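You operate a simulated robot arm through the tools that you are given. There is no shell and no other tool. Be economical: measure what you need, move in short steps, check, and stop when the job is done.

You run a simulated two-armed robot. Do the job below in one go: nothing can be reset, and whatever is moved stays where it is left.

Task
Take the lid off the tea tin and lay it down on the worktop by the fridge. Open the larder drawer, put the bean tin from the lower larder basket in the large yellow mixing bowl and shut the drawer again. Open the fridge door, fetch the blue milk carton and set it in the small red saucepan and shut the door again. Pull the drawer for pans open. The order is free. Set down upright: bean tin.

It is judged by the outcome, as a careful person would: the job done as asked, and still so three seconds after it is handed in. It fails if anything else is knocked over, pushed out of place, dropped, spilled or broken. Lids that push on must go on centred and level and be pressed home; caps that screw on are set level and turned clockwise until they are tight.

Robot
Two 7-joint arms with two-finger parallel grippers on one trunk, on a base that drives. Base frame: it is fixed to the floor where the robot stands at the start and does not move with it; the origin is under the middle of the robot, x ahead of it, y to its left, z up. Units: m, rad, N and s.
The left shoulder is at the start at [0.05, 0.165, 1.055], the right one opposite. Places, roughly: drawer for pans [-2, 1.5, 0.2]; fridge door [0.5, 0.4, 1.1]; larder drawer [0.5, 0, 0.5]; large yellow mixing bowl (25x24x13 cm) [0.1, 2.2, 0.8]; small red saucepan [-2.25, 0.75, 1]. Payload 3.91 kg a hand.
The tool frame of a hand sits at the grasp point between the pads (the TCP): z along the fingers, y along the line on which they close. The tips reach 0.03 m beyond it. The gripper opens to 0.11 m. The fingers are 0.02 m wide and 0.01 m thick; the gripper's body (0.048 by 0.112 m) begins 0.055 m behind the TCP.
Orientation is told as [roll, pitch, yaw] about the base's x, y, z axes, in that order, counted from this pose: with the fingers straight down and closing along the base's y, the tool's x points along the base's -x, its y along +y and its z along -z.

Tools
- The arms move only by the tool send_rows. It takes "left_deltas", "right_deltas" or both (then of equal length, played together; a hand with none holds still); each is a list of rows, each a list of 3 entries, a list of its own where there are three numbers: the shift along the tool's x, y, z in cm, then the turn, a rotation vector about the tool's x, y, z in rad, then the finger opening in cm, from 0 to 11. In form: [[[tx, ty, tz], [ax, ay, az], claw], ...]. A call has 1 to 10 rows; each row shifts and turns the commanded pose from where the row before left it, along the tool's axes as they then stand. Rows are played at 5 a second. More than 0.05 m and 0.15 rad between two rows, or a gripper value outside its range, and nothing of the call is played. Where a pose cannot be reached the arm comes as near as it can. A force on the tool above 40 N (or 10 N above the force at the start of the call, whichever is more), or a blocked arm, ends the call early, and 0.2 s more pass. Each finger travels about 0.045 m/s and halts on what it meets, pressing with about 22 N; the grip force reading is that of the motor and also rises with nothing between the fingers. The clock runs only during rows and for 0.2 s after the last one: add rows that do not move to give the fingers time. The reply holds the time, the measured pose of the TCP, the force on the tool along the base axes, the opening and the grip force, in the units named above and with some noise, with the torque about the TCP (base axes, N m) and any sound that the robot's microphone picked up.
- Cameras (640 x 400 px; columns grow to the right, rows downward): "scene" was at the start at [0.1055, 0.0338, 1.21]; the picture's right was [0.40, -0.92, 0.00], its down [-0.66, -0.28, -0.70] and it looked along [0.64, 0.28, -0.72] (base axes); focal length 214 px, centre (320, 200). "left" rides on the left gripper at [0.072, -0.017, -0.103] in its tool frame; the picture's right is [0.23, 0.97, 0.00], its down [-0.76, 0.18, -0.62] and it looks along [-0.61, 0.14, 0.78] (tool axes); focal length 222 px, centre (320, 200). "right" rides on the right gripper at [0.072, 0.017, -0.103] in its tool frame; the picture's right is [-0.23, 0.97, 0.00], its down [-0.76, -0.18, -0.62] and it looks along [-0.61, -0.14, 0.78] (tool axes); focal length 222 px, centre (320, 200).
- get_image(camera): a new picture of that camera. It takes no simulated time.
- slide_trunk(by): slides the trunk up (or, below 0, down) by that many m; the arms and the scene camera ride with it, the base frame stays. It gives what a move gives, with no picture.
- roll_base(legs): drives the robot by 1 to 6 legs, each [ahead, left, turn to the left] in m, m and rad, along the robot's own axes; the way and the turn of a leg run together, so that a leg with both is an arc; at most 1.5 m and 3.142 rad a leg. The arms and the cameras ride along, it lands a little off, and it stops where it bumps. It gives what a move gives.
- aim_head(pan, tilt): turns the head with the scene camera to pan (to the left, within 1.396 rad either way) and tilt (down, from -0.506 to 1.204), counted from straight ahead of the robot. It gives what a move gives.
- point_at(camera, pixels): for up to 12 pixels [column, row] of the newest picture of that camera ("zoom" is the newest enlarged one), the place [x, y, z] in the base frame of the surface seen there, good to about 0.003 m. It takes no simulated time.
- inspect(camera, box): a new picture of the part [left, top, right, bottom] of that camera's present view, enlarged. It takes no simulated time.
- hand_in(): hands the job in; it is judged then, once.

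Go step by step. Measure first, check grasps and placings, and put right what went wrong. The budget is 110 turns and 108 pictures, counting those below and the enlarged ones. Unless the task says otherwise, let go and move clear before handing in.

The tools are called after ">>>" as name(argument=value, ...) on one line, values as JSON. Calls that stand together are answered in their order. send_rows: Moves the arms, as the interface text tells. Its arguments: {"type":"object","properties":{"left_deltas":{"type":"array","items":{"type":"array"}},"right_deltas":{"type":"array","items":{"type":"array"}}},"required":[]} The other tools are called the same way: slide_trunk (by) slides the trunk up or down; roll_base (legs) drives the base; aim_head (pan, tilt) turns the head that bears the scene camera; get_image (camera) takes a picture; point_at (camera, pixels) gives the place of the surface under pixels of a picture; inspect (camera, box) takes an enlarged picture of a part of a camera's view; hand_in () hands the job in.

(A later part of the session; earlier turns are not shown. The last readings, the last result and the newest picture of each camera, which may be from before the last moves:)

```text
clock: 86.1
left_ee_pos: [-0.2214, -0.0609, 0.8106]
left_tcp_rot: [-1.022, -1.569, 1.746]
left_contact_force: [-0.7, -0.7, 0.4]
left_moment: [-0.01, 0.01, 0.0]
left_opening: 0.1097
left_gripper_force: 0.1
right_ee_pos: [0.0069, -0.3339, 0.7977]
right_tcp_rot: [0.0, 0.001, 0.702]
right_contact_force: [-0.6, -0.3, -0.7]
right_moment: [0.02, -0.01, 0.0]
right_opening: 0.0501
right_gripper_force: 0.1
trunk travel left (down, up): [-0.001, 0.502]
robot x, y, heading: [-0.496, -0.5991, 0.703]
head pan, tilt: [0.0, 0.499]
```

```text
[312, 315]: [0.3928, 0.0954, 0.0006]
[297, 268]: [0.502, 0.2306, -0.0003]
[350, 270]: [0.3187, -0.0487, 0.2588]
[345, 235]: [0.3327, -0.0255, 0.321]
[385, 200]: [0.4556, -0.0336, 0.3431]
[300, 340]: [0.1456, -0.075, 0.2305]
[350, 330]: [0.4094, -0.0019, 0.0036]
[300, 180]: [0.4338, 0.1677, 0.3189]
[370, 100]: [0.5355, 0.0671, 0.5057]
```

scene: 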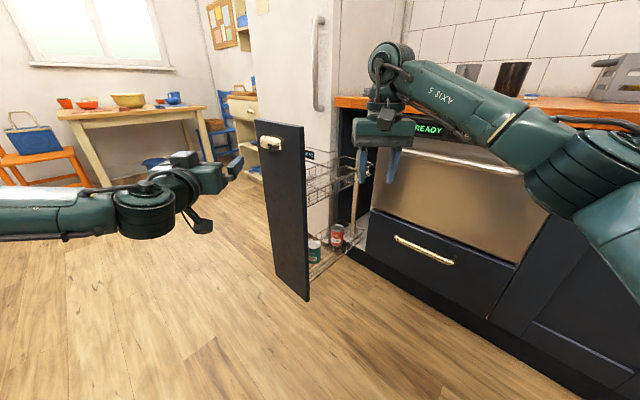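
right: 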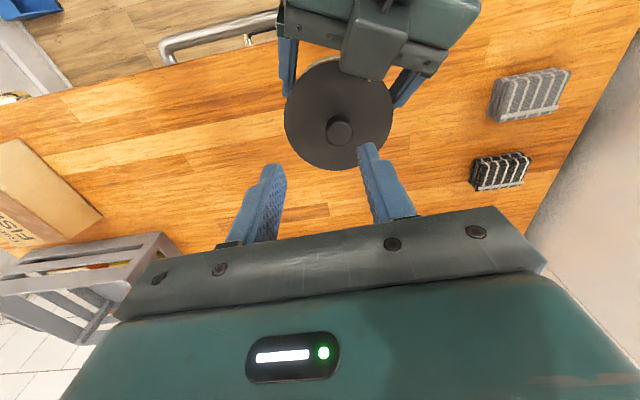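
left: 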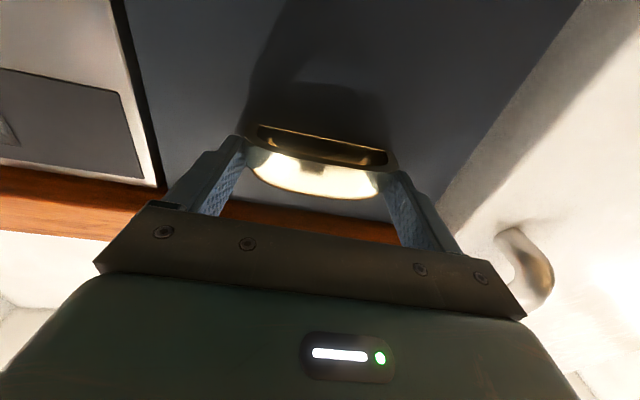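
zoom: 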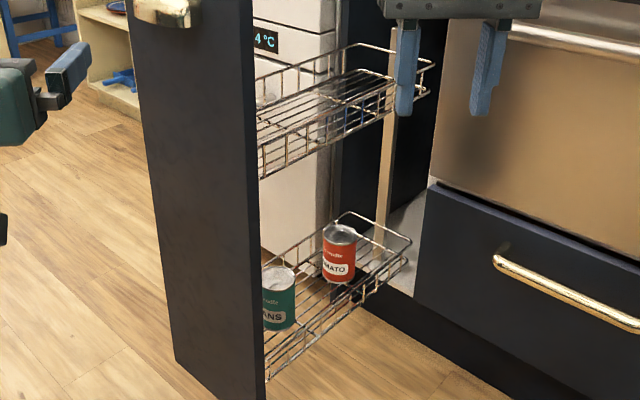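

The bean tin (teal, label "…ANS") stands just behind the drawer front in the lower basket. I'll retract the right hand and drive to face the drawer from its right side.

>>> send_rows(right_deltas=[[[5, 0, 0], [0, 0, 0], 11], [[5, 0, 0], [0, 0, 0], 11], [[5, 0, 0], [0, 0, 0], 11], [[5, 0, 0], [0, 0, 0], 11], [[4, 0, 0], [0, 0, 0], 11]], left_deltas=[[[0, 0, -4], [0, 0, 0], 11], [[0, 0, -4], [0, 0, 0], 11], [[0, 0, -4], [0, 0, 0], 11], [[0, 0, -4], [0, 0, 0], 11], [[0, 0, -4], [0, 0, 0], 11]])

>>> roll_base(legs=[[0, 0, 0.868], [0, -0.48, 0]])

>>> aim_head(pan=-0.2, tilt=0.9)

>>> get_image(camera="scene")

```text
clock: 87.3
left_ee_pos: [-0.289, -0.1227, 0.821]
left_tcp_rot: [-0.741, -1.568, 1.464]
left_contact_force: [0.4, 0.2, 0.3]
left_moment: [0.0, -0.02, -0.01]
left_opening: 0.1099
left_gripper_force: 0.1
left hand out of reach, approached as far as the arm can: row 3, 4, 5
right_ee_pos: [-0.18, -0.4899, 0.7952]
right_tcp_rot: [0.0, -0.001, 0.701]
right_contact_force: [-0.2, -0.1, 0.4]
right_moment: [-0.05, 0.01, -0.02]
right_opening: 0.1101
right_gripper_force: 0.0
trunk travel left (down, up): [-0.001, 0.502]
robot x, y, heading: [-0.4954, -0.6005, 0.7]
head pan, tilt: [0.0, 0.499]
```

```text
clock: 92.1
left_ee_pos: [-0.2776, -0.1373, 0.8224]
left_tcp_rot: [-1.88, -1.568, -2.818]
left_contact_force: [0.5, -0.2, 0.3]
left_moment: [-0.04, -0.02, -0.03]
left_opening: 0.1101
left_gripper_force: 0.1
right_ee_pos: [0.0652, -0.2945, 0.7924]
right_tcp_rot: [0.0, 0.017, 1.576]
right_contact_force: [-0.4, 0.2, -0.6]
right_moment: [-0.02, 0.02, -0.03]
right_opening: 0.11
right_gripper_force: 0.1
trunk travel left (down, up): [-0.001, 0.502]
robot x, y, heading: [-0.0495, -0.6049, 1.561]
head pan, tilt: [0.0, 0.499]
stopped in leg 2: the robot was blocked; the commanded pose is now the measured one
```

```text
clock: 93.0
left_ee_pos: [-0.2775, -0.1377, 0.8206]
left_tcp_rot: [-1.692, -1.567, -3.007]
left_contact_force: [-0.8, -0.3, -0.2]
left_moment: [0.0, 0.0, -0.04]
left_opening: 0.11
left_gripper_force: 0.0
right_ee_pos: [0.0663, -0.2943, 0.7932]
right_tcp_rot: [-0.002, 0.018, 1.576]
right_contact_force: [0.4, -0.6, -0.5]
right_moment: [-0.01, 0.03, 0.0]
right_opening: 0.1102
right_gripper_force: 0.1
trunk travel left (down, up): [-0.001, 0.502]
robot x, y, heading: [-0.0495, -0.6063, 1.563]
head pan, tilt: [-0.201, 0.901]
```

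```text
54 pictures are left
```

scene: 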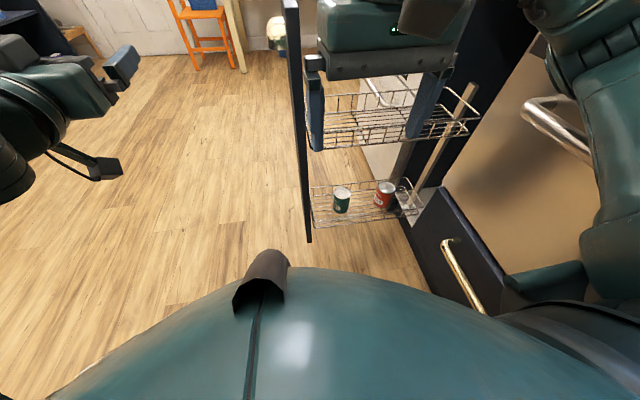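

The basket with both tins is in view (bean tin at 342,200); the robot was blocked at x −0.05, likely the right elbow at the dishwasher. I'll ease off and measure.

>>> point_at(camera="scene", pixels=[[342, 190], [336, 203], [349, 203], [342, 210], [385, 185], [310, 215], [320, 222], [340, 150], [400, 140], [345, 222], [302, 150]])

>>> roll_base(legs=[[0, 0.05, 0]])

>>> inspect(camera="scene", box=[260, 60, 500, 260])

```text
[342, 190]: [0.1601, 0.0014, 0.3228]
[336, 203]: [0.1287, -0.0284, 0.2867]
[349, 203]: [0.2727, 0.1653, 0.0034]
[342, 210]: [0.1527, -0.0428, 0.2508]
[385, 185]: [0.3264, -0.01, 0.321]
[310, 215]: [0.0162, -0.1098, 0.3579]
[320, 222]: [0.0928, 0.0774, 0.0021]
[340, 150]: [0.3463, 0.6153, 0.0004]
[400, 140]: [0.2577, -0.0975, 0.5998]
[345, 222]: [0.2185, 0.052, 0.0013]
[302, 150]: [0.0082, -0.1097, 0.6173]
```

```text
clock: 93.9
left_ee_pos: [-0.3254, -0.1366, 0.8215]
left_tcp_rot: [-1.955, -1.572, -2.746]
left_contact_force: [-0.2, -1.3, -0.2]
left_moment: [0.01, 0.02, 0.01]
left_opening: 0.1099
left_gripper_force: 0.0
right_ee_pos: [0.0186, -0.293, 0.7921]
right_tcp_rot: [0.002, 0.017, 1.576]
right_contact_force: [1.5, 1.0, 0.6]
right_moment: [0.0, 0.01, 0.0]
right_opening: 0.1101
right_gripper_force: 0.1
trunk travel left (down, up): [-0.001, 0.502]
robot x, y, heading: [-0.1006, -0.604, 1.56]
head pan, tilt: [-0.201, 0.901]
```

```text
2.00 times, centred on (380, 160) of scene
```

zoom: 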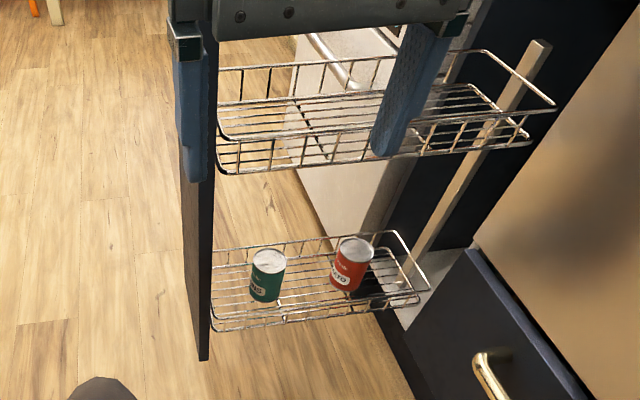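

Bean tin centre ≈ (0.157,-0.007), top 0.323, basket floor ≈0.23. I'll bring the right hand down beside it and tilt 45° forward to reach between the baskets.

>>> send_rows(right_deltas=[[[-0.6, -2, 3.6], [0, 0, 0], 11], [[-0.6, -2, 3.6], [0, 0, 0], 11], [[-0.6, -2, 3.6], [0, 0, 0], 11], [[-0.6, -2, 3.6], [0, 0, 0], 11], [[-0.6, -2, 3.6], [0, 0, 0], 11], [[-0.6, -2, 3.6], [0, 0, 0], 11], [[-0.6, -2, 3.6], [0, 0, 0], 11], [[0, 0, 0], [0, 0, 0], 11]])

>>> send_rows(right_deltas=[[[0, 0, 0], [0, -0.131, 0], 11], [[0, 0, 0], [0, -0.131, 0], 11], [[0, 0, 0], [0, -0.131, 0], 11], [[0, 0, 0], [0, -0.131, 0], 11], [[0, 0, 0], [0, -0.131, 0], 11], [[0, 0, 0], [0, -0.131, 0], 11], [[0, 0, 0], [0, 0, 0], 11]])

>>> get_image(camera="right")

```text
clock: 95.1
left_ee_pos: [-0.3554, -0.1485, 0.822]
left_tcp_rot: [-1.97, -1.536, -2.716]
left_contact_force: [0.0, 0.6, 0.0]
left_moment: [0.03, -0.02, -0.01]
left_opening: 0.11
left_gripper_force: 0.0
right_ee_pos: [0.0262, -0.2491, 0.7063]
right_tcp_rot: [0.002, -0.233, 1.785]
right_contact_force: [0.2, 0.9, -0.6]
right_moment: [-0.02, 0.0, 0.0]
right_opening: 0.1099
right_gripper_force: 0.0
trunk travel left (down, up): [-0.001, 0.502]
robot x, y, heading: [-0.1062, -0.6029, 1.58]
head pan, tilt: [-0.201, 0.901]
stopped in row 6 (right hand): the arm was blocked; the commanded pose is now the measured one
```

```text
clock: 96.9
left_ee_pos: [-0.3806, -0.1509, 0.8208]
left_tcp_rot: [-1.903, -1.539, -2.769]
left_contact_force: [0.5, 0.0, -0.1]
left_moment: [0.1, -0.01, -0.02]
left_opening: 0.1101
left_gripper_force: 0.1
right_ee_pos: [-0.031, -0.1824, 0.731]
right_tcp_rot: [0.001, -1.049, 1.826]
right_contact_force: [-0.7, 0.0, -0.2]
right_moment: [0.01, 0.02, 0.02]
right_opening: 0.11
right_gripper_force: 0.0
right hand out of reach, approached as far as the arm can: row 3, 4, 5, 6
trunk travel left (down, up): [-0.001, 0.502]
robot x, y, heading: [-0.1246, -0.6057, 1.59]
head pan, tilt: [-0.201, 0.901]
stopped in row 7 (right hand): the arm was blocked; the commanded pose is now the measured one
```

```text
52 pictures are left
```

right: 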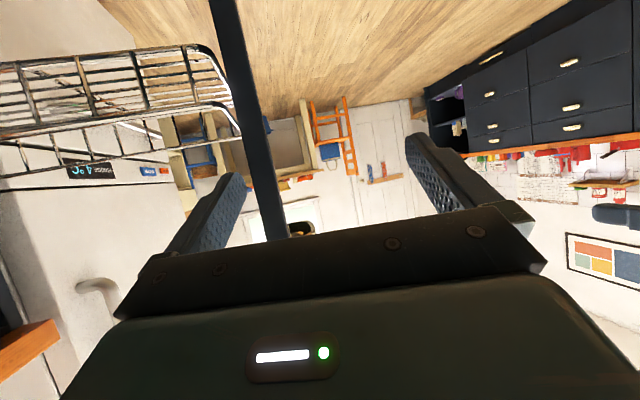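

The right elbow is jammed against the dishwasher side. I'll back out to the left, retract, and take a stance at about 63° heading so the elbow stays clear.

>>> roll_base(legs=[[0, 0.17, 0]])

>>> send_rows(right_deltas=[[[0, 0, -3], [0, 0, 0], 11], [[0, 0, -3], [0, 0, 0], 11], [[0, 0, -3], [0, 0, 0], 11], [[0, 0, 0], [0, 0, 0], 11]])

>>> roll_base(legs=[[0, 0, -0.49], [0.1, 0.0, 0]])

>>> get_image(camera="scene")

```text
clock: 98.4
left_ee_pos: [-0.5304, -0.1455, 0.8213]
left_tcp_rot: [-2.107, -1.572, -2.566]
left_contact_force: [0.7, 0.0, -0.7]
left_moment: [-0.02, -0.01, 0.01]
left_opening: 0.1101
left_gripper_force: 0.1
right_ee_pos: [-0.1799, -0.1806, 0.7152]
right_tcp_rot: [0.074, -1.025, 1.756]
right_contact_force: [-0.5, 0.6, -0.3]
right_moment: [-0.02, 0.0, 0.05]
right_opening: 0.1098
right_gripper_force: 0.1
trunk travel left (down, up): [-0.001, 0.502]
robot x, y, heading: [-0.2904, -0.6028, 1.598]
head pan, tilt: [-0.201, 0.901]
```

```text
clock: 99.4
left_ee_pos: [-0.5292, -0.1465, 0.8216]
left_tcp_rot: [-2.064, -1.572, -2.609]
left_contact_force: [-0.1, -0.7, -0.4]
left_moment: [-0.02, 0.05, -0.02]
left_opening: 0.1102
left_gripper_force: 0.0
right_ee_pos: [-0.1764, -0.2016, 0.7828]
right_tcp_rot: [0.071, -1.025, 1.753]
right_contact_force: [0.5, 0.5, 0.4]
right_moment: [0.0, 0.01, 0.0]
right_opening: 0.11
right_gripper_force: 0.0
right hand out of reach, approached as far as the arm can: row 1, 2, 3
trunk travel left (down, up): [-0.001, 0.502]
robot x, y, heading: [-0.2898, -0.6038, 1.589]
head pan, tilt: [-0.201, 0.901]
```

```text
clock: 101.9
left_ee_pos: [-0.2381, 0.0025, 0.821]
left_tcp_rot: [-2.246, -1.57, -2.92]
left_contact_force: [-0.6, 0.6, -0.2]
left_moment: [0.06, -0.01, 0.01]
left_opening: 0.1101
left_gripper_force: 0.0
right_ee_pos: [0.0461, -0.2145, 0.783]
right_tcp_rot: [0.073, -1.024, 1.264]
right_contact_force: [-1.4, -0.4, 0.8]
right_moment: [0.01, 0.01, 0.02]
right_opening: 0.1104
right_gripper_force: 0.1
trunk travel left (down, up): [-0.001, 0.502]
robot x, y, heading: [-0.2459, -0.5148, 1.094]
head pan, tilt: [-0.201, 0.901]
```

```text
51 pictures are left
```

scene: 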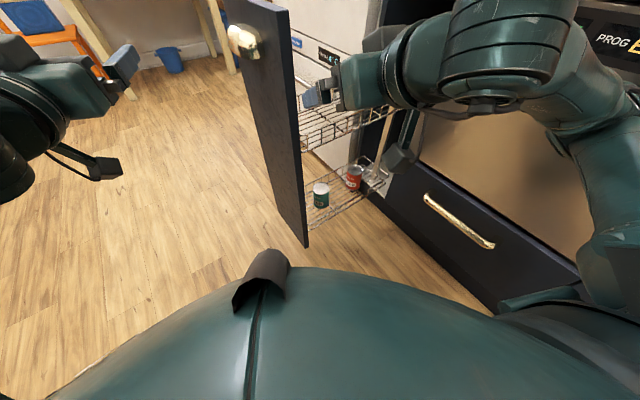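

Now the elbow is free. Lower the right hand toward a pre-approach point between the baskets.

>>> send_rows(right_deltas=[[[3.1, -0.53, 2.9], [0, 0, 0], 11], [[3.1, -0.53, 2.9], [0, 0, 0], 11], [[3.1, -0.53, 2.9], [0, 0, 0], 11], [[3.1, -0.53, 2.9], [0, 0, 0], 11], [[3.1, -0.53, 2.9], [0, 0, 0], 11], [[3.1, -0.53, 2.9], [0, 0, 0], 11], [[3.1, -0.53, 2.9], [0, 0, 0], 11], [[0, 0, 0], [0, 0.1, 0], 11], [[0, 0, 0], [0, 0.1, 0], 11], [[0, 0, 0], [0, 0, 0], 11]])

>>> get_image(camera="right")

>>> get_image(camera="scene")

```text
clock: 104.1
left_ee_pos: [-0.2385, 0.0029, 0.8216]
left_tcp_rot: [-2.15, -1.572, -3.016]
left_contact_force: [-0.1, -0.3, 0.0]
left_moment: [0.01, 0.03, 0.0]
left_opening: 0.1099
left_gripper_force: 0.1
right_ee_pos: [0.0702, -0.1794, 0.6173]
right_tcp_rot: [0.056, -0.823, 1.283]
right_contact_force: [0.0, 1.0, -0.8]
right_moment: [0.02, 0.01, -0.02]
right_opening: 0.1104
right_gripper_force: 0.0
right hand out of reach, approached as far as the arm can: row 1, 5, 6, 7
trunk travel left (down, up): [-0.001, 0.502]
robot x, y, heading: [-0.2435, -0.5146, 1.1]
head pan, tilt: [-0.201, 0.901]
```

```text
50 pictures are left
```

right: 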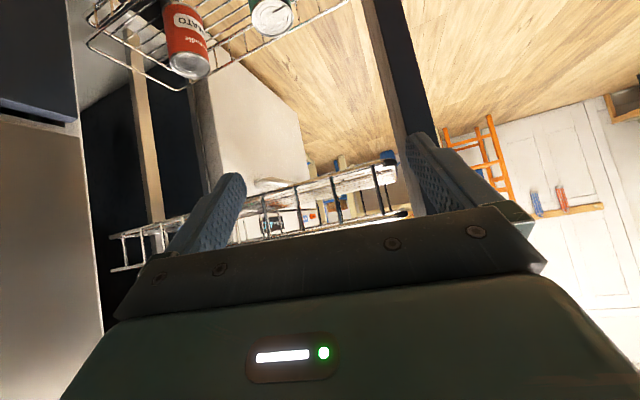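

```text
49 pictures are left
```

scene: 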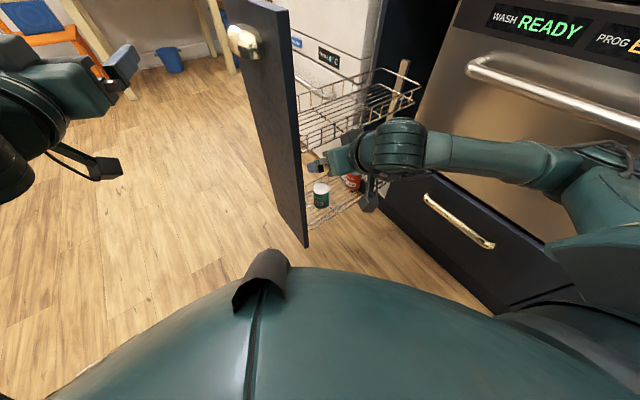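

The arm is too folded to go lower here. I'll measure the basket rail and tin from the right view, then back the base off so the arm can extend down and drive in.

>>> point_at(camera="right", pixels=[[272, 18], [258, 22], [290, 22], [180, 89], [130, 69], [300, 28], [345, 4], [190, 65]])

>>> roll_base(legs=[[-0.22, 0, 0]])

>>> send_rows(right_deltas=[[[3.1, -0.4, 2.9], [0, 0, 0], 11], [[3.1, -0.4, 2.9], [0, 0, 0], 11], [[3.1, -0.4, 2.9], [0, 0, 0], 11], [[3.1, -0.4, 2.9], [0, 0, 0], 11], [[3.1, -0.4, 2.9], [0, 0, 0], 11], [[3.1, -0.4, 2.9], [0, 0, 0], 11], [[0, 0, 0], [0, 0, 0], 11]])

```text
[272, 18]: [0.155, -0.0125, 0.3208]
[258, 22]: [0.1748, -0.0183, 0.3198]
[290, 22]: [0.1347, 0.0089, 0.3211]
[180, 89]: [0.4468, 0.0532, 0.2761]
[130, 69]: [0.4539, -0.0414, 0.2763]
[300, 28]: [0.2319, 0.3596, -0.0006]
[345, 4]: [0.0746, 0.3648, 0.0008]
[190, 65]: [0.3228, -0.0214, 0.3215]
```

```text
clock: 105.8
left_ee_pos: [-0.3397, -0.1928, 0.8227]
left_tcp_rot: [-1.888, -1.571, 3.01]
left_contact_force: [0.4, -0.1, -0.6]
left_moment: [0.02, 0.01, -0.03]
left_opening: 0.1098
left_gripper_force: 0.1
right_ee_pos: [-0.0303, -0.3712, 0.6165]
right_tcp_rot: [0.056, -0.823, 1.287]
right_contact_force: [-0.7, -0.6, 0.3]
right_moment: [-0.01, -0.02, -0.02]
right_opening: 0.1099
right_gripper_force: 0.0
trunk travel left (down, up): [-0.001, 0.502]
robot x, y, heading: [-0.3467, -0.7102, 1.108]
head pan, tilt: [-0.201, 0.901]
```

```text
clock: 107.4
left_ee_pos: [-0.3394, -0.1926, 0.8217]
left_tcp_rot: [-2.035, -1.57, -3.125]
left_contact_force: [-0.6, -0.1, 0.4]
left_moment: [0.0, -0.01, -0.02]
left_opening: 0.11
left_gripper_force: 0.2
right_ee_pos: [-0.0257, -0.3724, 0.5087]
right_tcp_rot: [0.056, -0.821, 1.288]
right_contact_force: [0.7, -0.1, 0.3]
right_moment: [0.02, 0.03, 0.05]
right_opening: 0.11
right_gripper_force: 0.0
right hand out of reach, approached as far as the arm can: row 3, 4, 5, 6
trunk travel left (down, up): [-0.001, 0.502]
robot x, y, heading: [-0.3468, -0.7075, 1.107]
head pan, tilt: [-0.201, 0.901]
```

Rail top is at z 0.276 and the tin's top centre at (0.155,-0.006,0.321). Extend the hand forward and down, away from the basket first.

>>> send_rows(right_deltas=[[[0, 0, 3.6], [0, 0, 0], 11], [[0, 0, 3.6], [0, 0, 0], 11], [[0.4, 0, 3.66], [0, 0, 0], 11], [[0.8, 0, 3.66], [0, 0, 0], 11], [[0.8, 0, 3.66], [0, 0, 0], 11], [[0, 0, 0], [0, 0, 0], 11]])

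>>> get_image(camera="scene")

```text
clock: 108.8
left_ee_pos: [-0.3389, -0.1936, 0.8208]
left_tcp_rot: [-2.015, -1.572, 3.134]
left_contact_force: [0.0, 0.4, -0.8]
left_moment: [0.02, -0.05, -0.01]
left_opening: 0.11
left_gripper_force: 0.1
right_ee_pos: [0.0654, -0.286, 0.3698]
right_tcp_rot: [0.058, -0.821, 1.288]
right_contact_force: [0.7, -0.2, -0.7]
right_moment: [-0.03, -0.01, 0.02]
right_opening: 0.1103
right_gripper_force: 0.1
right hand out of reach, approached as far as the arm can: row 1, 2, 3, 4, 5
trunk travel left (down, up): [-0.001, 0.502]
robot x, y, heading: [-0.3443, -0.7105, 1.099]
head pan, tilt: [-0.201, 0.901]
```

```text
48 pictures are left
```

scene: 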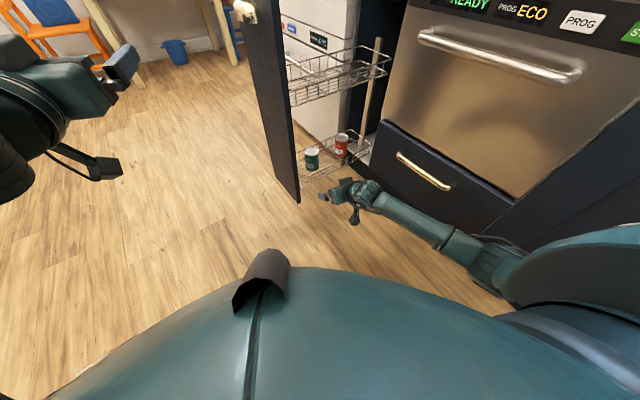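

The hand is extended at (0.065,-0.286,0.370). Check the elbow's place before driving in.

>>> point_at(camera="scene", pixels=[[505, 262], [540, 250], [460, 250], [430, 225], [520, 240], [312, 150], [306, 158], [319, 158]])

```text
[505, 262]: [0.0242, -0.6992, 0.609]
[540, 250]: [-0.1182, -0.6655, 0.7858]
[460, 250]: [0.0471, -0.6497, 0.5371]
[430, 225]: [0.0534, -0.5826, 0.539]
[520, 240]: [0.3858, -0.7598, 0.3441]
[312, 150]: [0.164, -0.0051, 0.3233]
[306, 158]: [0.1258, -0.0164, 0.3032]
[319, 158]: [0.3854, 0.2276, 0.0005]
```

Elbow stays at x≈0.1, clear. Drive in so the hand is over the bean tin.

>>> roll_base(legs=[[0.285, 0.047, 0]])

>>> get_image(camera="right")

>>> point_at(camera="right", pixels=[[320, 130], [290, 140], [350, 140], [320, 160], [320, 100]])

```text
clock: 110.8
left_ee_pos: [-0.2488, 0.088, 0.8206]
left_tcp_rot: [-2.257, -1.571, -2.906]
left_contact_force: [-0.3, -0.1, 1.2]
left_moment: [-0.02, 0.01, 0.0]
left_opening: 0.1101
left_gripper_force: 0.0
right_ee_pos: [0.1537, -0.0062, 0.3716]
right_tcp_rot: [0.057, -0.821, 1.287]
right_contact_force: [0.6, -0.2, 0.7]
right_moment: [0.01, 0.0, -0.01]
right_opening: 0.1099
right_gripper_force: 0.1
trunk travel left (down, up): [-0.001, 0.502]
robot x, y, heading: [-0.2516, -0.4298, 1.096]
head pan, tilt: [-0.201, 0.901]
```

```text
47 pictures are left
```

right: 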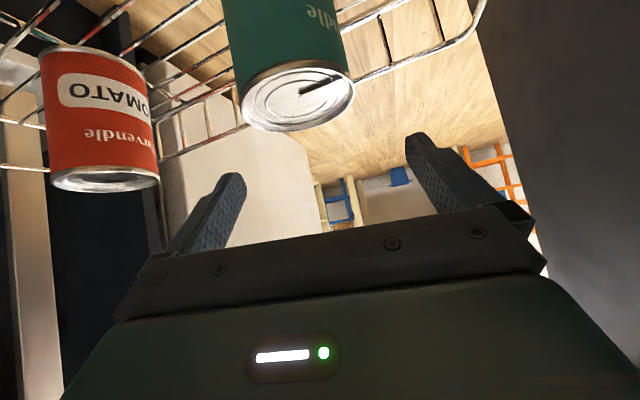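

```text
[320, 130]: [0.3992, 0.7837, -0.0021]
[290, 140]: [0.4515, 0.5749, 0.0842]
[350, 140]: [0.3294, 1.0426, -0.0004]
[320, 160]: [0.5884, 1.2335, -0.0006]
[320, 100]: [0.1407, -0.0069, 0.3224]
```

>>> point_at(camera="right", pixels=[[297, 95], [246, 100], [352, 95], [297, 65], [290, 128]])

```text
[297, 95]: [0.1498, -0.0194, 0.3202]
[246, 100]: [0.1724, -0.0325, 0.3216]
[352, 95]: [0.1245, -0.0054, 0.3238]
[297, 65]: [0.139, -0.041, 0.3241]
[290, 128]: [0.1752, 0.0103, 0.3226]
```

Tin centre ≈ (0.153,-0.013); the hand is aligned laterally. Lower 7 cm straight down around the tin, levelling the small roll, then close.

>>> send_rows(right_deltas=[[[1.7, 0, 1.2], [0, 0, -0.053], 11], [[1.9, 0, 1.6], [0, 0, 0], 11], [[1.9, 0, 1.6], [0, 0, 0], 11], [[0, 0, 0], [0, 0, 0], 11], [[0, 0, 0], [0, 0, 0], 8], [[0, 0, 0], [0, 0, 0], 5], [[0, 0, 0], [0, 0, 0], 4], [[0, 0, 0], [0, 0, 0], 4]])

>>> get_image(camera="right")

```text
clock: 112.6
left_ee_pos: [-0.2489, 0.0875, 0.8214]
left_tcp_rot: [-2.202, -1.573, -2.963]
left_contact_force: [0.1, -0.1, -0.3]
left_moment: [0.01, -0.01, -0.03]
left_opening: 0.1101
left_gripper_force: 0.0
right_ee_pos: [0.1617, -0.0205, 0.2928]
right_tcp_rot: [0.003, -0.825, 1.364]
right_contact_force: [-0.8, 0.4, 1.0]
right_moment: [0.03, 0.02, -0.02]
right_opening: 0.0612
right_gripper_force: 22.4
right hand out of reach, approached as far as the arm can: row 1
trunk travel left (down, up): [-0.001, 0.502]
robot x, y, heading: [-0.2522, -0.4284, 1.096]
head pan, tilt: [-0.201, 0.901]
```

```text
46 pictures are left
```

right: 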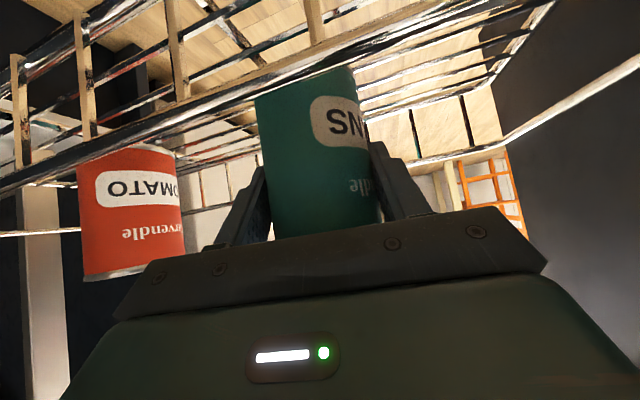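

Gripped at 6.1 cm. Lift 8 cm straight up to clear the rail, then back out.

>>> send_rows(right_deltas=[[[-0.73, 0, -0.68], [0, 0, 0], 4], [[-1.46, 0, -1.36], [0, 0, 0], 4], [[-1.46, 0, -1.36], [0, 0, 0], 4], [[-1.46, 0, -1.36], [0, 0, 0], 4], [[-0.8, 0, -0.75], [0, 0, 0], 4], [[0, 0, 0], [0, 0, 0], 4]])

>>> get_image(camera="right")

```text
clock: 114.0
left_ee_pos: [-0.249, 0.088, 0.8211]
left_tcp_rot: [-1.766, -1.571, 2.888]
left_contact_force: [0.1, -0.7, 0.0]
left_moment: [0.04, -0.01, 0.0]
left_opening: 0.11
left_gripper_force: 0.1
right_ee_pos: [0.1613, -0.021, 0.3746]
right_tcp_rot: [0.002, -0.822, 1.365]
right_contact_force: [-0.9, -0.9, -2.8]
right_moment: [-0.02, -0.03, 0.02]
right_opening: 0.0608
right_gripper_force: 21.9
trunk travel left (down, up): [-0.001, 0.502]
robot x, y, heading: [-0.2538, -0.4292, 1.099]
head pan, tilt: [-0.201, 0.901]
```

```text
45 pictures are left
```

right: 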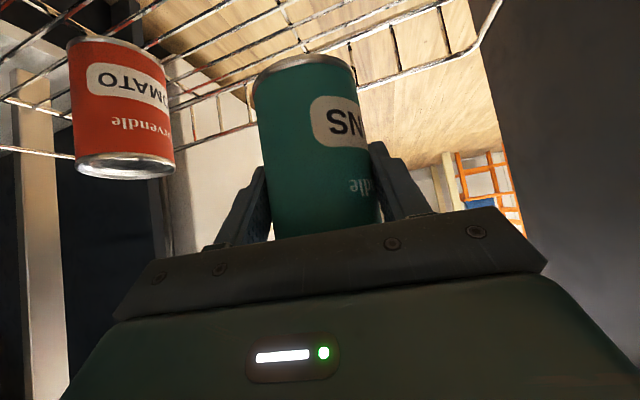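

The tin is lifted clear. Back out, turn to heading 0 and tuck the tin-bearing hand up and back.

>>> roll_base(legs=[[-0.35, 0, 0], [0, 0, -1.1]])

>>> send_rows(right_deltas=[[[-2.4, 0, -2.8], [0, 0, 0], 4], [[-2.4, 0, -2.8], [0, 0, 0], 4], [[-2.4, 0, -2.8], [0, 0, 0], 4], [[-2.4, 0, -2.8], [0, 0, 0], 4], [[-2.4, 0, -2.8], [0, 0, 0], 4], [[-2, 0, -3.2], [0, 0, 0], 4], [[-2, 0, -3.2], [0, 0, 0], 4], [[-1.5, 0, -3.5], [0, 0, 0], 4], [[-1, 0, -3.5], [0, 0, 0], 4], [[0, 0, 0], [0, 0, 0], 4]], left_deltas=[[[0, 0, 0], [0, 0, 0], 8], [[0, 0, 0], [0, 0, 0], 5], [[0, 0, 0], [0, 0, 0], 2], [[0, 0, 0], [0, 0, 0], 0], [[0, 0, 0], [0, 0, 0], 0], [[0, 0, 0], [0, 0, 0], 0], [[0, 0, 0], [0, 0, 0], 0], [[0, 0, 0], [0, 0, 0], 0], [[0, 0, 0], [0, 0, 0], 0], [[0, 0, 0], [0, 0, 0], 0]])

>>> roll_base(legs=[[-0.21, 0.489, 0]])

>>> aim_head(pan=0.2, tilt=0.6)

>>> get_image(camera="scene")

```text
clock: 119.1
left_ee_pos: [0.0512, -0.5252, 0.822]
left_tcp_rot: [-1.48, -1.57, 1.49]
left_contact_force: [0.3, 0.1, -0.2]
left_moment: [-0.01, 0.0, 0.01]
left_opening: 0.1101
left_gripper_force: 0.2
right_ee_pos: [0.1365, -0.9405, 0.3746]
right_tcp_rot: [0.001, -0.824, 0.256]
right_contact_force: [-0.2, -0.1, -3.0]
right_moment: [-0.03, 0.02, -0.02]
right_opening: 0.0609
right_gripper_force: 21.6
trunk travel left (down, up): [-0.001, 0.502]
robot x, y, heading: [-0.4129, -0.7477, -0.01]
head pan, tilt: [-0.201, 0.901]
```

```text
clock: 121.3
left_ee_pos: [0.0504, -0.5243, 0.8221]
left_tcp_rot: [-1.633, -1.57, 1.643]
left_contact_force: [0.8, 0.2, 0.8]
left_moment: [0.02, -0.03, -0.03]
left_opening: 0.0002
left_gripper_force: 21.9
right_ee_pos: [0.0625, -0.9589, 0.6962]
right_tcp_rot: [0.001, -0.821, 0.257]
right_contact_force: [0.2, 0.0, -3.4]
right_moment: [-0.02, -0.02, 0.02]
right_opening: 0.061
right_gripper_force: 22.0
trunk travel left (down, up): [-0.001, 0.502]
robot x, y, heading: [-0.4167, -0.7519, -0.005]
head pan, tilt: [-0.201, 0.901]
```

```text
clock: 124.4
left_ee_pos: [-0.1579, -0.0392, 0.8216]
left_tcp_rot: [-1.89, -1.571, 1.902]
left_contact_force: [-0.1, 0.8, 0.9]
left_moment: [-0.01, -0.01, 0.0]
left_opening: 0.0
left_gripper_force: 22.1
right_ee_pos: [-0.1459, -0.4729, 0.6952]
right_tcp_rot: [0.001, -0.825, 0.255]
right_contact_force: [-0.1, 0.1, -3.4]
right_moment: [-0.01, 0.02, 0.01]
right_opening: 0.0611
right_gripper_force: 21.5
trunk travel left (down, up): [-0.001, 0.502]
robot x, y, heading: [-0.6269, -0.2669, -0.01]
head pan, tilt: [-0.201, 0.901]
```

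```text
clock: 125.3
left_ee_pos: [-0.1579, -0.0388, 0.8212]
left_tcp_rot: [-2.135, -1.57, 2.148]
left_contact_force: [-0.5, -0.7, -0.1]
left_moment: [-0.03, 0.0, -0.01]
left_opening: 0.0001
left_gripper_force: 22.1
right_ee_pos: [-0.1441, -0.4719, 0.6949]
right_tcp_rot: [0.001, -0.822, 0.256]
right_contact_force: [0.9, -0.3, -3.4]
right_moment: [0.0, 0.02, 0.0]
right_opening: 0.0612
right_gripper_force: 21.8
trunk travel left (down, up): [-0.001, 0.502]
robot x, y, heading: [-0.627, -0.2679, -0.005]
head pan, tilt: [0.201, 0.6]
```

```text
44 pictures are left
```

scene: 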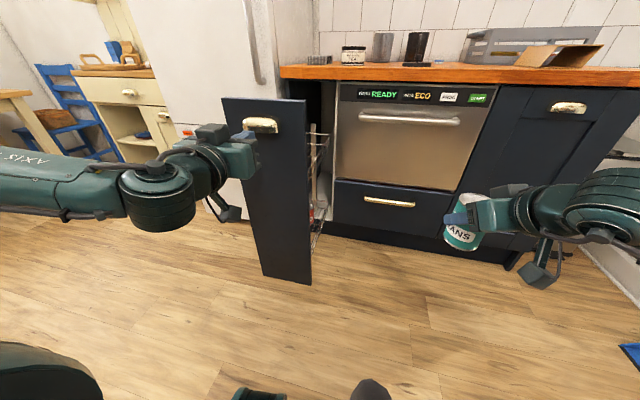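

The tin-bearing right hand would meet the dishwasher before the drawer shuts. I'll back off 0.22, extend the left fist 0.22 and lower it to z≈0.76 (below the cup), then push.

>>> roll_base(legs=[[-0.22, 0, 0]])

>>> send_rows(left_deltas=[[[1.2, 0.5, 4.4], [0, 0, 0], 0], [[1.2, 0.5, 4.4], [0, 0, 0], 0], [[1.2, 0, 4.4], [0, 0, 0], 0], [[1.2, 0, 4.4], [0, 0, 0], 0], [[1.2, 0, 4.4], [0, 0, 0], 0], [[0, 0, 0], [0, 0, 0], 0]])

```text
clock: 126.9
left_ee_pos: [-0.3777, -0.0356, 0.8227]
left_tcp_rot: [-1.041, -1.57, 1.061]
left_contact_force: [0.2, -0.6, 0.2]
left_moment: [0.0, 0.0, 0.0]
left_opening: 0.0
left_gripper_force: 22.4
right_ee_pos: [-0.3641, -0.4701, 0.696]
right_tcp_rot: [0.001, -0.823, 0.263]
right_contact_force: [-0.3, -0.4, -3.5]
right_moment: [-0.01, 0.01, 0.01]
right_opening: 0.0613
right_gripper_force: 22.0
trunk travel left (down, up): [-0.001, 0.502]
robot x, y, heading: [-0.8424, -0.2632, -0.001]
head pan, tilt: [0.201, 0.6]
```

```text
clock: 128.3
left_ee_pos: [-0.1566, -0.0215, 0.7626]
left_tcp_rot: [-1.214, -1.572, 1.23]
left_contact_force: [-0.3, 0.0, 0.2]
left_moment: [-0.01, -0.01, 0.0]
left_opening: 0.0
left_gripper_force: 21.9
right_ee_pos: [-0.3623, -0.4704, 0.6958]
right_tcp_rot: [0.001, -0.821, 0.262]
right_contact_force: [-0.9, 0.3, -3.1]
right_moment: [-0.02, 0.0, 0.0]
right_opening: 0.0612
right_gripper_force: 22.2
trunk travel left (down, up): [-0.001, 0.502]
robot x, y, heading: [-0.8432, -0.2665, 0.003]
head pan, tilt: [0.201, 0.6]
```

Now push: drive ahead 0.5 m, then finish.

>>> roll_base(legs=[[0.48, 0, 0], [0.06, 0, 0]])

>>> get_image(camera="scene")

```text
clock: 131.8
left_ee_pos: [0.3873, -0.0217, 0.7639]
left_tcp_rot: [-1.92, -1.571, 1.939]
left_contact_force: [0.3, -0.4, -0.4]
left_moment: [-0.01, -0.02, 0.0]
left_opening: 0.0003
left_gripper_force: 22.0
right_ee_pos: [0.181, -0.4709, 0.6954]
right_tcp_rot: [0.001, -0.822, 0.265]
right_contact_force: [-0.3, 0.1, -3.3]
right_moment: [-0.02, 0.03, 0.03]
right_opening: 0.061
right_gripper_force: 21.9
trunk travel left (down, up): [-0.001, 0.502]
robot x, y, heading: [-0.2989, -0.2646, 0.001]
head pan, tilt: [0.201, 0.6]
```

```text
43 pictures are left
```

scene: 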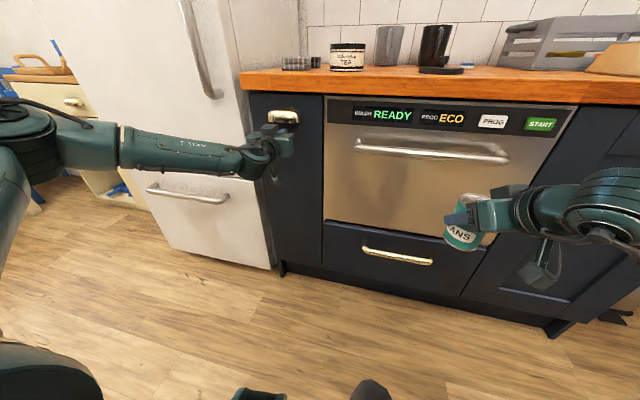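

Nearly shut (tips at x≈0.417). A last gentle push with the arm.

>>> send_rows(left_deltas=[[[0, 0, 0.4], [0, 0, 0], 0], [[0, 0, 0.4], [0, 0, 0], 0], [[0, 0, 0.3], [0, 0, 0], 0], [[0, 0, 0], [0, 0, 0], 0]])

>>> inspect(camera="scene", box=[220, 60, 400, 280])

```text
clock: 132.5
left_ee_pos: [0.3917, -0.0225, 0.762]
left_tcp_rot: [-0.093, -1.569, 0.105]
left_contact_force: [-19.5, 0.5, 3.0]
left_moment: [-0.06, -0.1, -0.12]
left_opening: 0.0001
left_gripper_force: 21.9
right_ee_pos: [0.1793, -0.469, 0.696]
right_tcp_rot: [0.001, -0.821, 0.267]
right_contact_force: [0.0, 0.6, -3.7]
right_moment: [0.0, 0.04, 0.0]
right_opening: 0.0612
right_gripper_force: 21.9
trunk travel left (down, up): [-0.001, 0.502]
robot x, y, heading: [-0.2987, -0.2658, 0.003]
head pan, tilt: [0.201, 0.6]
stopped in row 3 (left hand): the force on the tool passed its limit (the readings are from after the stop); the commanded pose is now the measured one
```

```text
1.82 times, centred on (310, 170) of scene
```

zoom: 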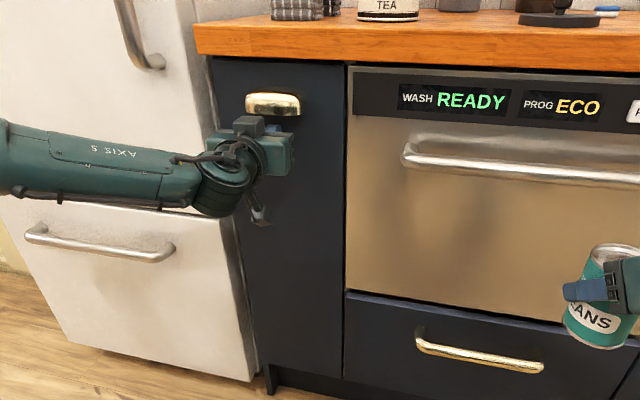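

The drawer is shut. Now carry the bean tin: retract the left hand, raise the trunk and drive toward the table.

>>> send_rows(left_deltas=[[[0, 0, -4], [0, 0, 0], 0], [[0, 0, -4], [0, 0, 0], 0], [[0, 0, -4], [0, 0, 0], 0], [[0, 0, -4], [0, 0, 0], 0], [[0, 0, -4], [0, 0, 0], 0]])

>>> roll_base(legs=[[-0.15, 0, 0], [0, 0, 1.57], [0.7, -0.2, 0], [0.7, -0.1, 0]])

>>> slide_trunk(by=0.32)

>>> aim_head(pan=-0.1, tilt=0.5)

>>> get_image(camera="scene")

```text
clock: 133.7
left_ee_pos: [0.1942, -0.0247, 0.7625]
left_tcp_rot: [-0.03, -1.565, 0.046]
left_contact_force: [-0.1, 0.6, -0.8]
left_moment: [0.02, 0.01, 0.0]
left_opening: 0.0
left_gripper_force: 22.1
right_ee_pos: [0.1808, -0.4693, 0.6947]
right_tcp_rot: [0.002, -0.82, 0.264]
right_contact_force: [0.1, 0.1, -4.2]
right_moment: [0.0, -0.01, -0.05]
right_opening: 0.0612
right_gripper_force: 22.2
trunk travel left (down, up): [-0.001, 0.502]
robot x, y, heading: [-0.2949, -0.2651, 0.0]
head pan, tilt: [0.201, 0.6]
```

```text
clock: 146.0
left_ee_pos: [-0.3954, 1.6535, 0.7613]
left_tcp_rot: [0.018, -1.565, 1.574]
left_contact_force: [-0.4, -0.1, -0.7]
left_moment: [0.0, -0.02, 0.01]
left_opening: 0.0
left_gripper_force: 22.4
right_ee_pos: [0.0486, 1.6441, 0.6958]
right_tcp_rot: [0.001, -0.822, 1.843]
right_contact_force: [-0.5, -0.1, -2.9]
right_moment: [-0.04, -0.01, 0.01]
right_opening: 0.0612
right_gripper_force: 22.8
trunk travel left (down, up): [-0.001, 0.502]
robot x, y, heading: [-0.1508, 1.1642, 1.575]
head pan, tilt: [0.201, 0.6]
```

```text
clock: 149.2
left_ee_pos: [-0.3953, 1.6535, 1.082]
left_tcp_rot: [0.012, -1.567, 1.582]
left_contact_force: [0.0, -0.1, 0.0]
left_moment: [0.0, 0.02, 0.02]
left_opening: 0.0
left_gripper_force: 22.1
right_ee_pos: [0.0492, 1.6432, 1.0158]
right_tcp_rot: [0.002, -0.821, 1.842]
right_contact_force: [-0.4, -0.2, -3.5]
right_moment: [-0.01, -0.02, -0.03]
right_opening: 0.061
right_gripper_force: 22.5
trunk travel left (down, up): [-0.321, 0.182]
robot x, y, heading: [-0.1498, 1.1611, 1.581]
head pan, tilt: [0.201, 0.6]
```

```text
clock: 150.0
left_ee_pos: [-0.3941, 1.654, 1.0828]
left_tcp_rot: [0.017, -1.566, 1.577]
left_contact_force: [-0.4, -0.4, 0.6]
left_moment: [0.03, 0.0, 0.03]
left_opening: 0.0001
left_gripper_force: 21.9
right_ee_pos: [0.0486, 1.6434, 1.0148]
right_tcp_rot: [0.002, -0.821, 1.842]
right_contact_force: [-0.1, -0.7, -2.8]
right_moment: [-0.03, -0.02, 0.01]
right_opening: 0.061
right_gripper_force: 21.8
trunk travel left (down, up): [-0.321, 0.182]
robot x, y, heading: [-0.1519, 1.1619, 1.58]
head pan, tilt: [-0.099, 0.499]
```

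```text
41 pictures are left
```

scene: 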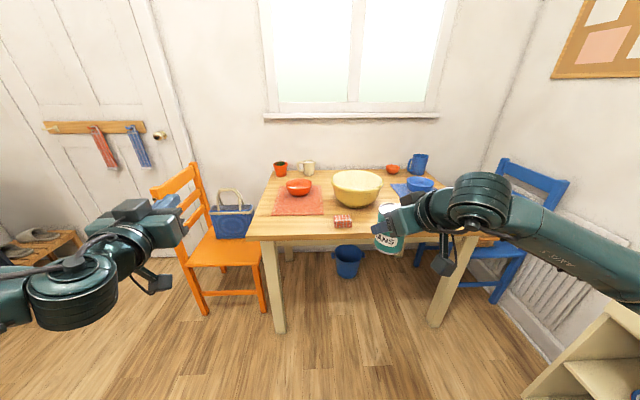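

The yellow bowl is at (357,185) on the table. Measure bowl, table edge and the chair back near my left hand.

>>> point_at(camera="scene", pixels=[[333, 180], [382, 180], [357, 172], [357, 206], [357, 188], [343, 220], [300, 230], [185, 170], [160, 190], [408, 185], [450, 240]])

```text
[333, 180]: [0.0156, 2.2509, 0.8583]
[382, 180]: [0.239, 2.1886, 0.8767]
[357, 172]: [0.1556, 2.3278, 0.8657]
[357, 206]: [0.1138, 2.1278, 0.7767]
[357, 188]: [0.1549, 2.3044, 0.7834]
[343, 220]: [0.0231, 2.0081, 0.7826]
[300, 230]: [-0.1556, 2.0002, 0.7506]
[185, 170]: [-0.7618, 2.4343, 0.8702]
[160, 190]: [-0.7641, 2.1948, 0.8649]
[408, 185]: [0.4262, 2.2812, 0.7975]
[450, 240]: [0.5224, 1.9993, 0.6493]
```

Bowl centre ≈(0.125,2.215), rim 0.865, table top 0.75. Slanted, my hand's camera would foul the rim, so I'll set the tin on a free bit of table at (−0.12,2.00), re-grip it from above, then place it. Drive there first.

>>> roll_base(legs=[[0.364, 0.166, 0]])

>>> aim_head(pan=-0.25, tilt=0.8)

>>> get_image(camera="scene")

```text
clock: 152.5
left_ee_pos: [-0.5691, 2.0245, 1.0818]
left_tcp_rot: [-0.021, -1.567, 1.614]
left_contact_force: [0.2, -0.6, -0.2]
left_moment: [0.0, 0.01, -0.03]
left_opening: 0.0001
left_gripper_force: 22.1
right_ee_pos: [-0.1248, 2.0148, 1.0151]
right_tcp_rot: [0.003, -0.82, 1.841]
right_contact_force: [0.4, 0.1, -2.8]
right_moment: [-0.02, 0.01, 0.02]
right_opening: 0.0611
right_gripper_force: 21.9
trunk travel left (down, up): [-0.321, 0.182]
robot x, y, heading: [-0.3256, 1.5369, 1.577]
head pan, tilt: [-0.099, 0.499]
```

```text
clock: 153.3
left_ee_pos: [-0.5702, 2.0249, 1.0815]
left_tcp_rot: [-0.019, -1.565, 1.612]
left_contact_force: [-0.8, 1.0, -0.1]
left_moment: [0.01, 0.02, 0.01]
left_opening: 0.0002
left_gripper_force: 21.8
right_ee_pos: [-0.1244, 2.0138, 1.0147]
right_tcp_rot: [0.002, -0.82, 1.841]
right_contact_force: [0.3, 0.5, -3.9]
right_moment: [-0.02, 0.01, -0.02]
right_opening: 0.0613
right_gripper_force: 22.2
trunk travel left (down, up): [-0.321, 0.182]
robot x, y, heading: [-0.3239, 1.534, 1.578]
head pan, tilt: [-0.25, 0.799]
```

```text
40 pictures are left
```

scene: 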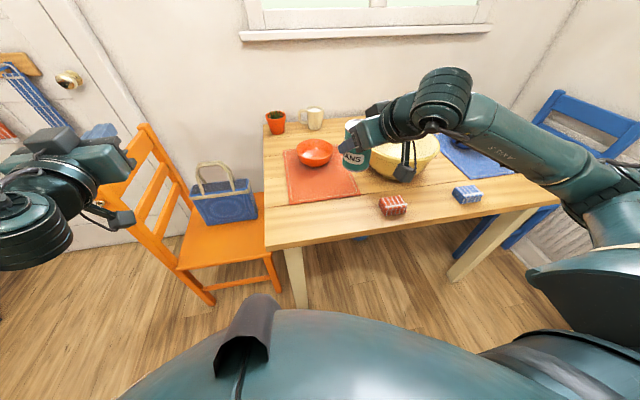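

>>> point_at(camera="scene", pixels=[[330, 215], [330, 232], [357, 193], [290, 202], [320, 198], [392, 205], [381, 210], [370, 222], [435, 190], [431, 150], [395, 178]])

```text
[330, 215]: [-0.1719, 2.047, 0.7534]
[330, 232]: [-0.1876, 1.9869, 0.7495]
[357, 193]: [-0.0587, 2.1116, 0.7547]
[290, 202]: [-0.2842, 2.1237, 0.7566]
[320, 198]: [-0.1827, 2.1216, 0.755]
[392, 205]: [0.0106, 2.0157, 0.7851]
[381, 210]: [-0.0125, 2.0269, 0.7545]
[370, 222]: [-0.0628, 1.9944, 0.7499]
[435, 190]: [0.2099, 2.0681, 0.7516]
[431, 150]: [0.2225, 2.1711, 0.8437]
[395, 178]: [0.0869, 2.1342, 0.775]
```

The strip y 1.98–2.11, x −0.28…−0.03 is free. Lower the tin onto it.

>>> send_rows(right_deltas=[[[2.5, 0, 2.9], [0, 0, 0], 4], [[2.5, 0, 2.9], [0, 0, 0], 4], [[2.5, 0, 2.9], [0, 0, 0], 4], [[2.5, 0, 2.9], [0, 0, 0], 4], [[2.5, 0, 2.7], [0, 0, 0], 4], [[0.25, 0, 0.25], [0, 0, 0], 4], [[0.25, 0, 0.25], [0, 0, 0], 4], [[0, 0, 0], [0, 0, 0], 4]])

>>> inspect(camera="scene", box=[250, 120, 450, 260])

```text
clock: 155.1
left_ee_pos: [-0.5691, 2.0244, 1.0807]
left_tcp_rot: [0.004, -1.566, 1.59]
left_contact_force: [-0.9, -0.4, 0.4]
left_moment: [0.0, 0.03, 0.0]
left_opening: 0.0
left_gripper_force: 21.6
right_ee_pos: [-0.1315, 2.0332, 0.8184]
right_tcp_rot: [0.002, -0.822, 1.84]
right_contact_force: [-0.7, 0.6, -3.3]
right_moment: [0.01, 0.01, -0.02]
right_opening: 0.0614
right_gripper_force: 21.6
trunk travel left (down, up): [-0.321, 0.182]
robot x, y, heading: [-0.325, 1.5313, 1.581]
head pan, tilt: [-0.25, 0.799]
```

```text
2.86 times, centred on (350, 190) of scene
```

zoom: 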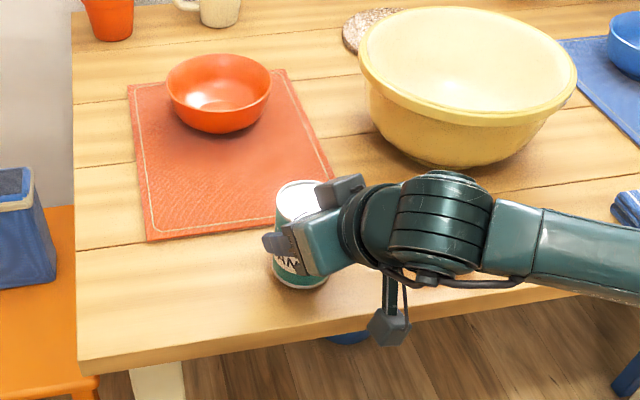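

Almost touching; lower slowly until contact, then release and withdraw along the finger axis.

>>> send_rows(right_deltas=[[[0.15, 0, 0.14], [0, 0, 0], 4], [[0.15, 0, 0.14], [0, 0, 0], 4], [[0.15, 0, 0.14], [0, 0, 0], 4], [[0.15, 0, 0.14], [0, 0, 0], 4], [[0, 0, 0], [0, 0, 0], 4]])

```text
clock: 156.3
left_ee_pos: [-0.5696, 2.0247, 1.0821]
left_tcp_rot: [-0.046, -1.567, 1.642]
left_contact_force: [0.1, -0.3, 0.1]
left_moment: [0.0, -0.01, 0.02]
left_opening: 0.0002
left_gripper_force: 21.8
right_ee_pos: [-0.1317, 2.0329, 0.8126]
right_tcp_rot: [0.002, -0.824, 1.842]
right_contact_force: [-0.7, 0.1, 3.7]
right_moment: [-0.01, -0.07, -0.03]
right_opening: 0.0611
right_gripper_force: 22.2
trunk travel left (down, up): [-0.321, 0.182]
robot x, y, heading: [-0.326, 1.5327, 1.577]
head pan, tilt: [-0.25, 0.799]
```

Contact felt. Release, withdraw, and turn the hand to vertical.

>>> send_rows(right_deltas=[[[0, 0, 0], [0, 0, 0], 8], [[0, 0, 0], [0, 0, 0], 11], [[0, 0, 0], [0, 0, 0], 11], [[0, 0, -3], [0, 0, 0], 11], [[0, 0, -4], [0, 0, 0], 11], [[-2, 0, -4], [0, 0, 0], 11], [[-3, 0, -3], [0, 0, 0], 11], [[-3, 0, -3], [0, 0, 0], 11]])

>>> send_rows(right_deltas=[[[0, 0, 0], [0, 0.137, 0], 11], [[0, 0, 0], [0, 0.137, 0], 11], [[0, 0, 0], [0, 0.137, 0], 11], [[0, 0, 0], [0, 0.137, 0], 11], [[0, 0, 0], [0, 0.137, 0], 11], [[0, 0, 0], [0, 0.137, 0], 11], [[0, 0, 0], [0, 0, 0], 11]])

>>> get_image(camera="right")

```text
clock: 158.1
left_ee_pos: [-0.5706, 2.0249, 1.0817]
left_tcp_rot: [-0.056, -1.566, 1.65]
left_contact_force: [-0.4, -0.3, 0.7]
left_moment: [0.03, 0.0, -0.01]
left_opening: 0.0001
left_gripper_force: 22.5
right_ee_pos: [-0.1141, 1.966, 0.985]
right_tcp_rot: [0.0, -0.82, 1.842]
right_contact_force: [-0.1, 0.0, 0.1]
right_moment: [0.0, 0.0, 0.03]
right_opening: 0.1096
right_gripper_force: 0.0
trunk travel left (down, up): [-0.321, 0.182]
robot x, y, heading: [-0.3266, 1.5356, 1.581]
head pan, tilt: [-0.25, 0.799]
```

```text
clock: 159.7
left_ee_pos: [-0.5703, 2.0243, 1.0814]
left_tcp_rot: [-0.022, -1.565, 1.616]
left_contact_force: [0.7, -0.4, -0.3]
left_moment: [-0.02, -0.01, -0.03]
left_opening: 0.0001
left_gripper_force: 21.8
right_ee_pos: [-0.1126, 1.9653, 0.9863]
right_tcp_rot: [0.001, 0.002, 1.841]
right_contact_force: [0.1, 0.6, -0.3]
right_moment: [0.02, -0.01, 0.02]
right_opening: 0.1102
right_gripper_force: 0.0
trunk travel left (down, up): [-0.321, 0.182]
robot x, y, heading: [-0.3257, 1.533, 1.581]
head pan, tilt: [-0.25, 0.799]
```

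```text
38 pictures are left
```

right: 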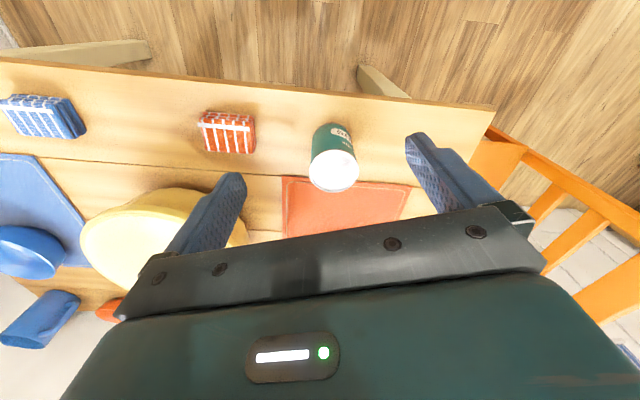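

>>> point_at(camera="right", pixels=[[334, 171], [312, 168], [356, 170], [333, 155], [333, 189], [120, 205], [150, 230], [90, 230], [190, 195]])

```text
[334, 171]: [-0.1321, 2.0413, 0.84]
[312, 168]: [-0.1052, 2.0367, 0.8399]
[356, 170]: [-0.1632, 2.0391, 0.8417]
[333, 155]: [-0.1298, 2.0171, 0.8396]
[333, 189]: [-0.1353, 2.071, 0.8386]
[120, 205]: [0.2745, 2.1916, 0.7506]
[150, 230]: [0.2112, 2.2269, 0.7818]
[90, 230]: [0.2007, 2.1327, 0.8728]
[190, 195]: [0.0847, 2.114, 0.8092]
```

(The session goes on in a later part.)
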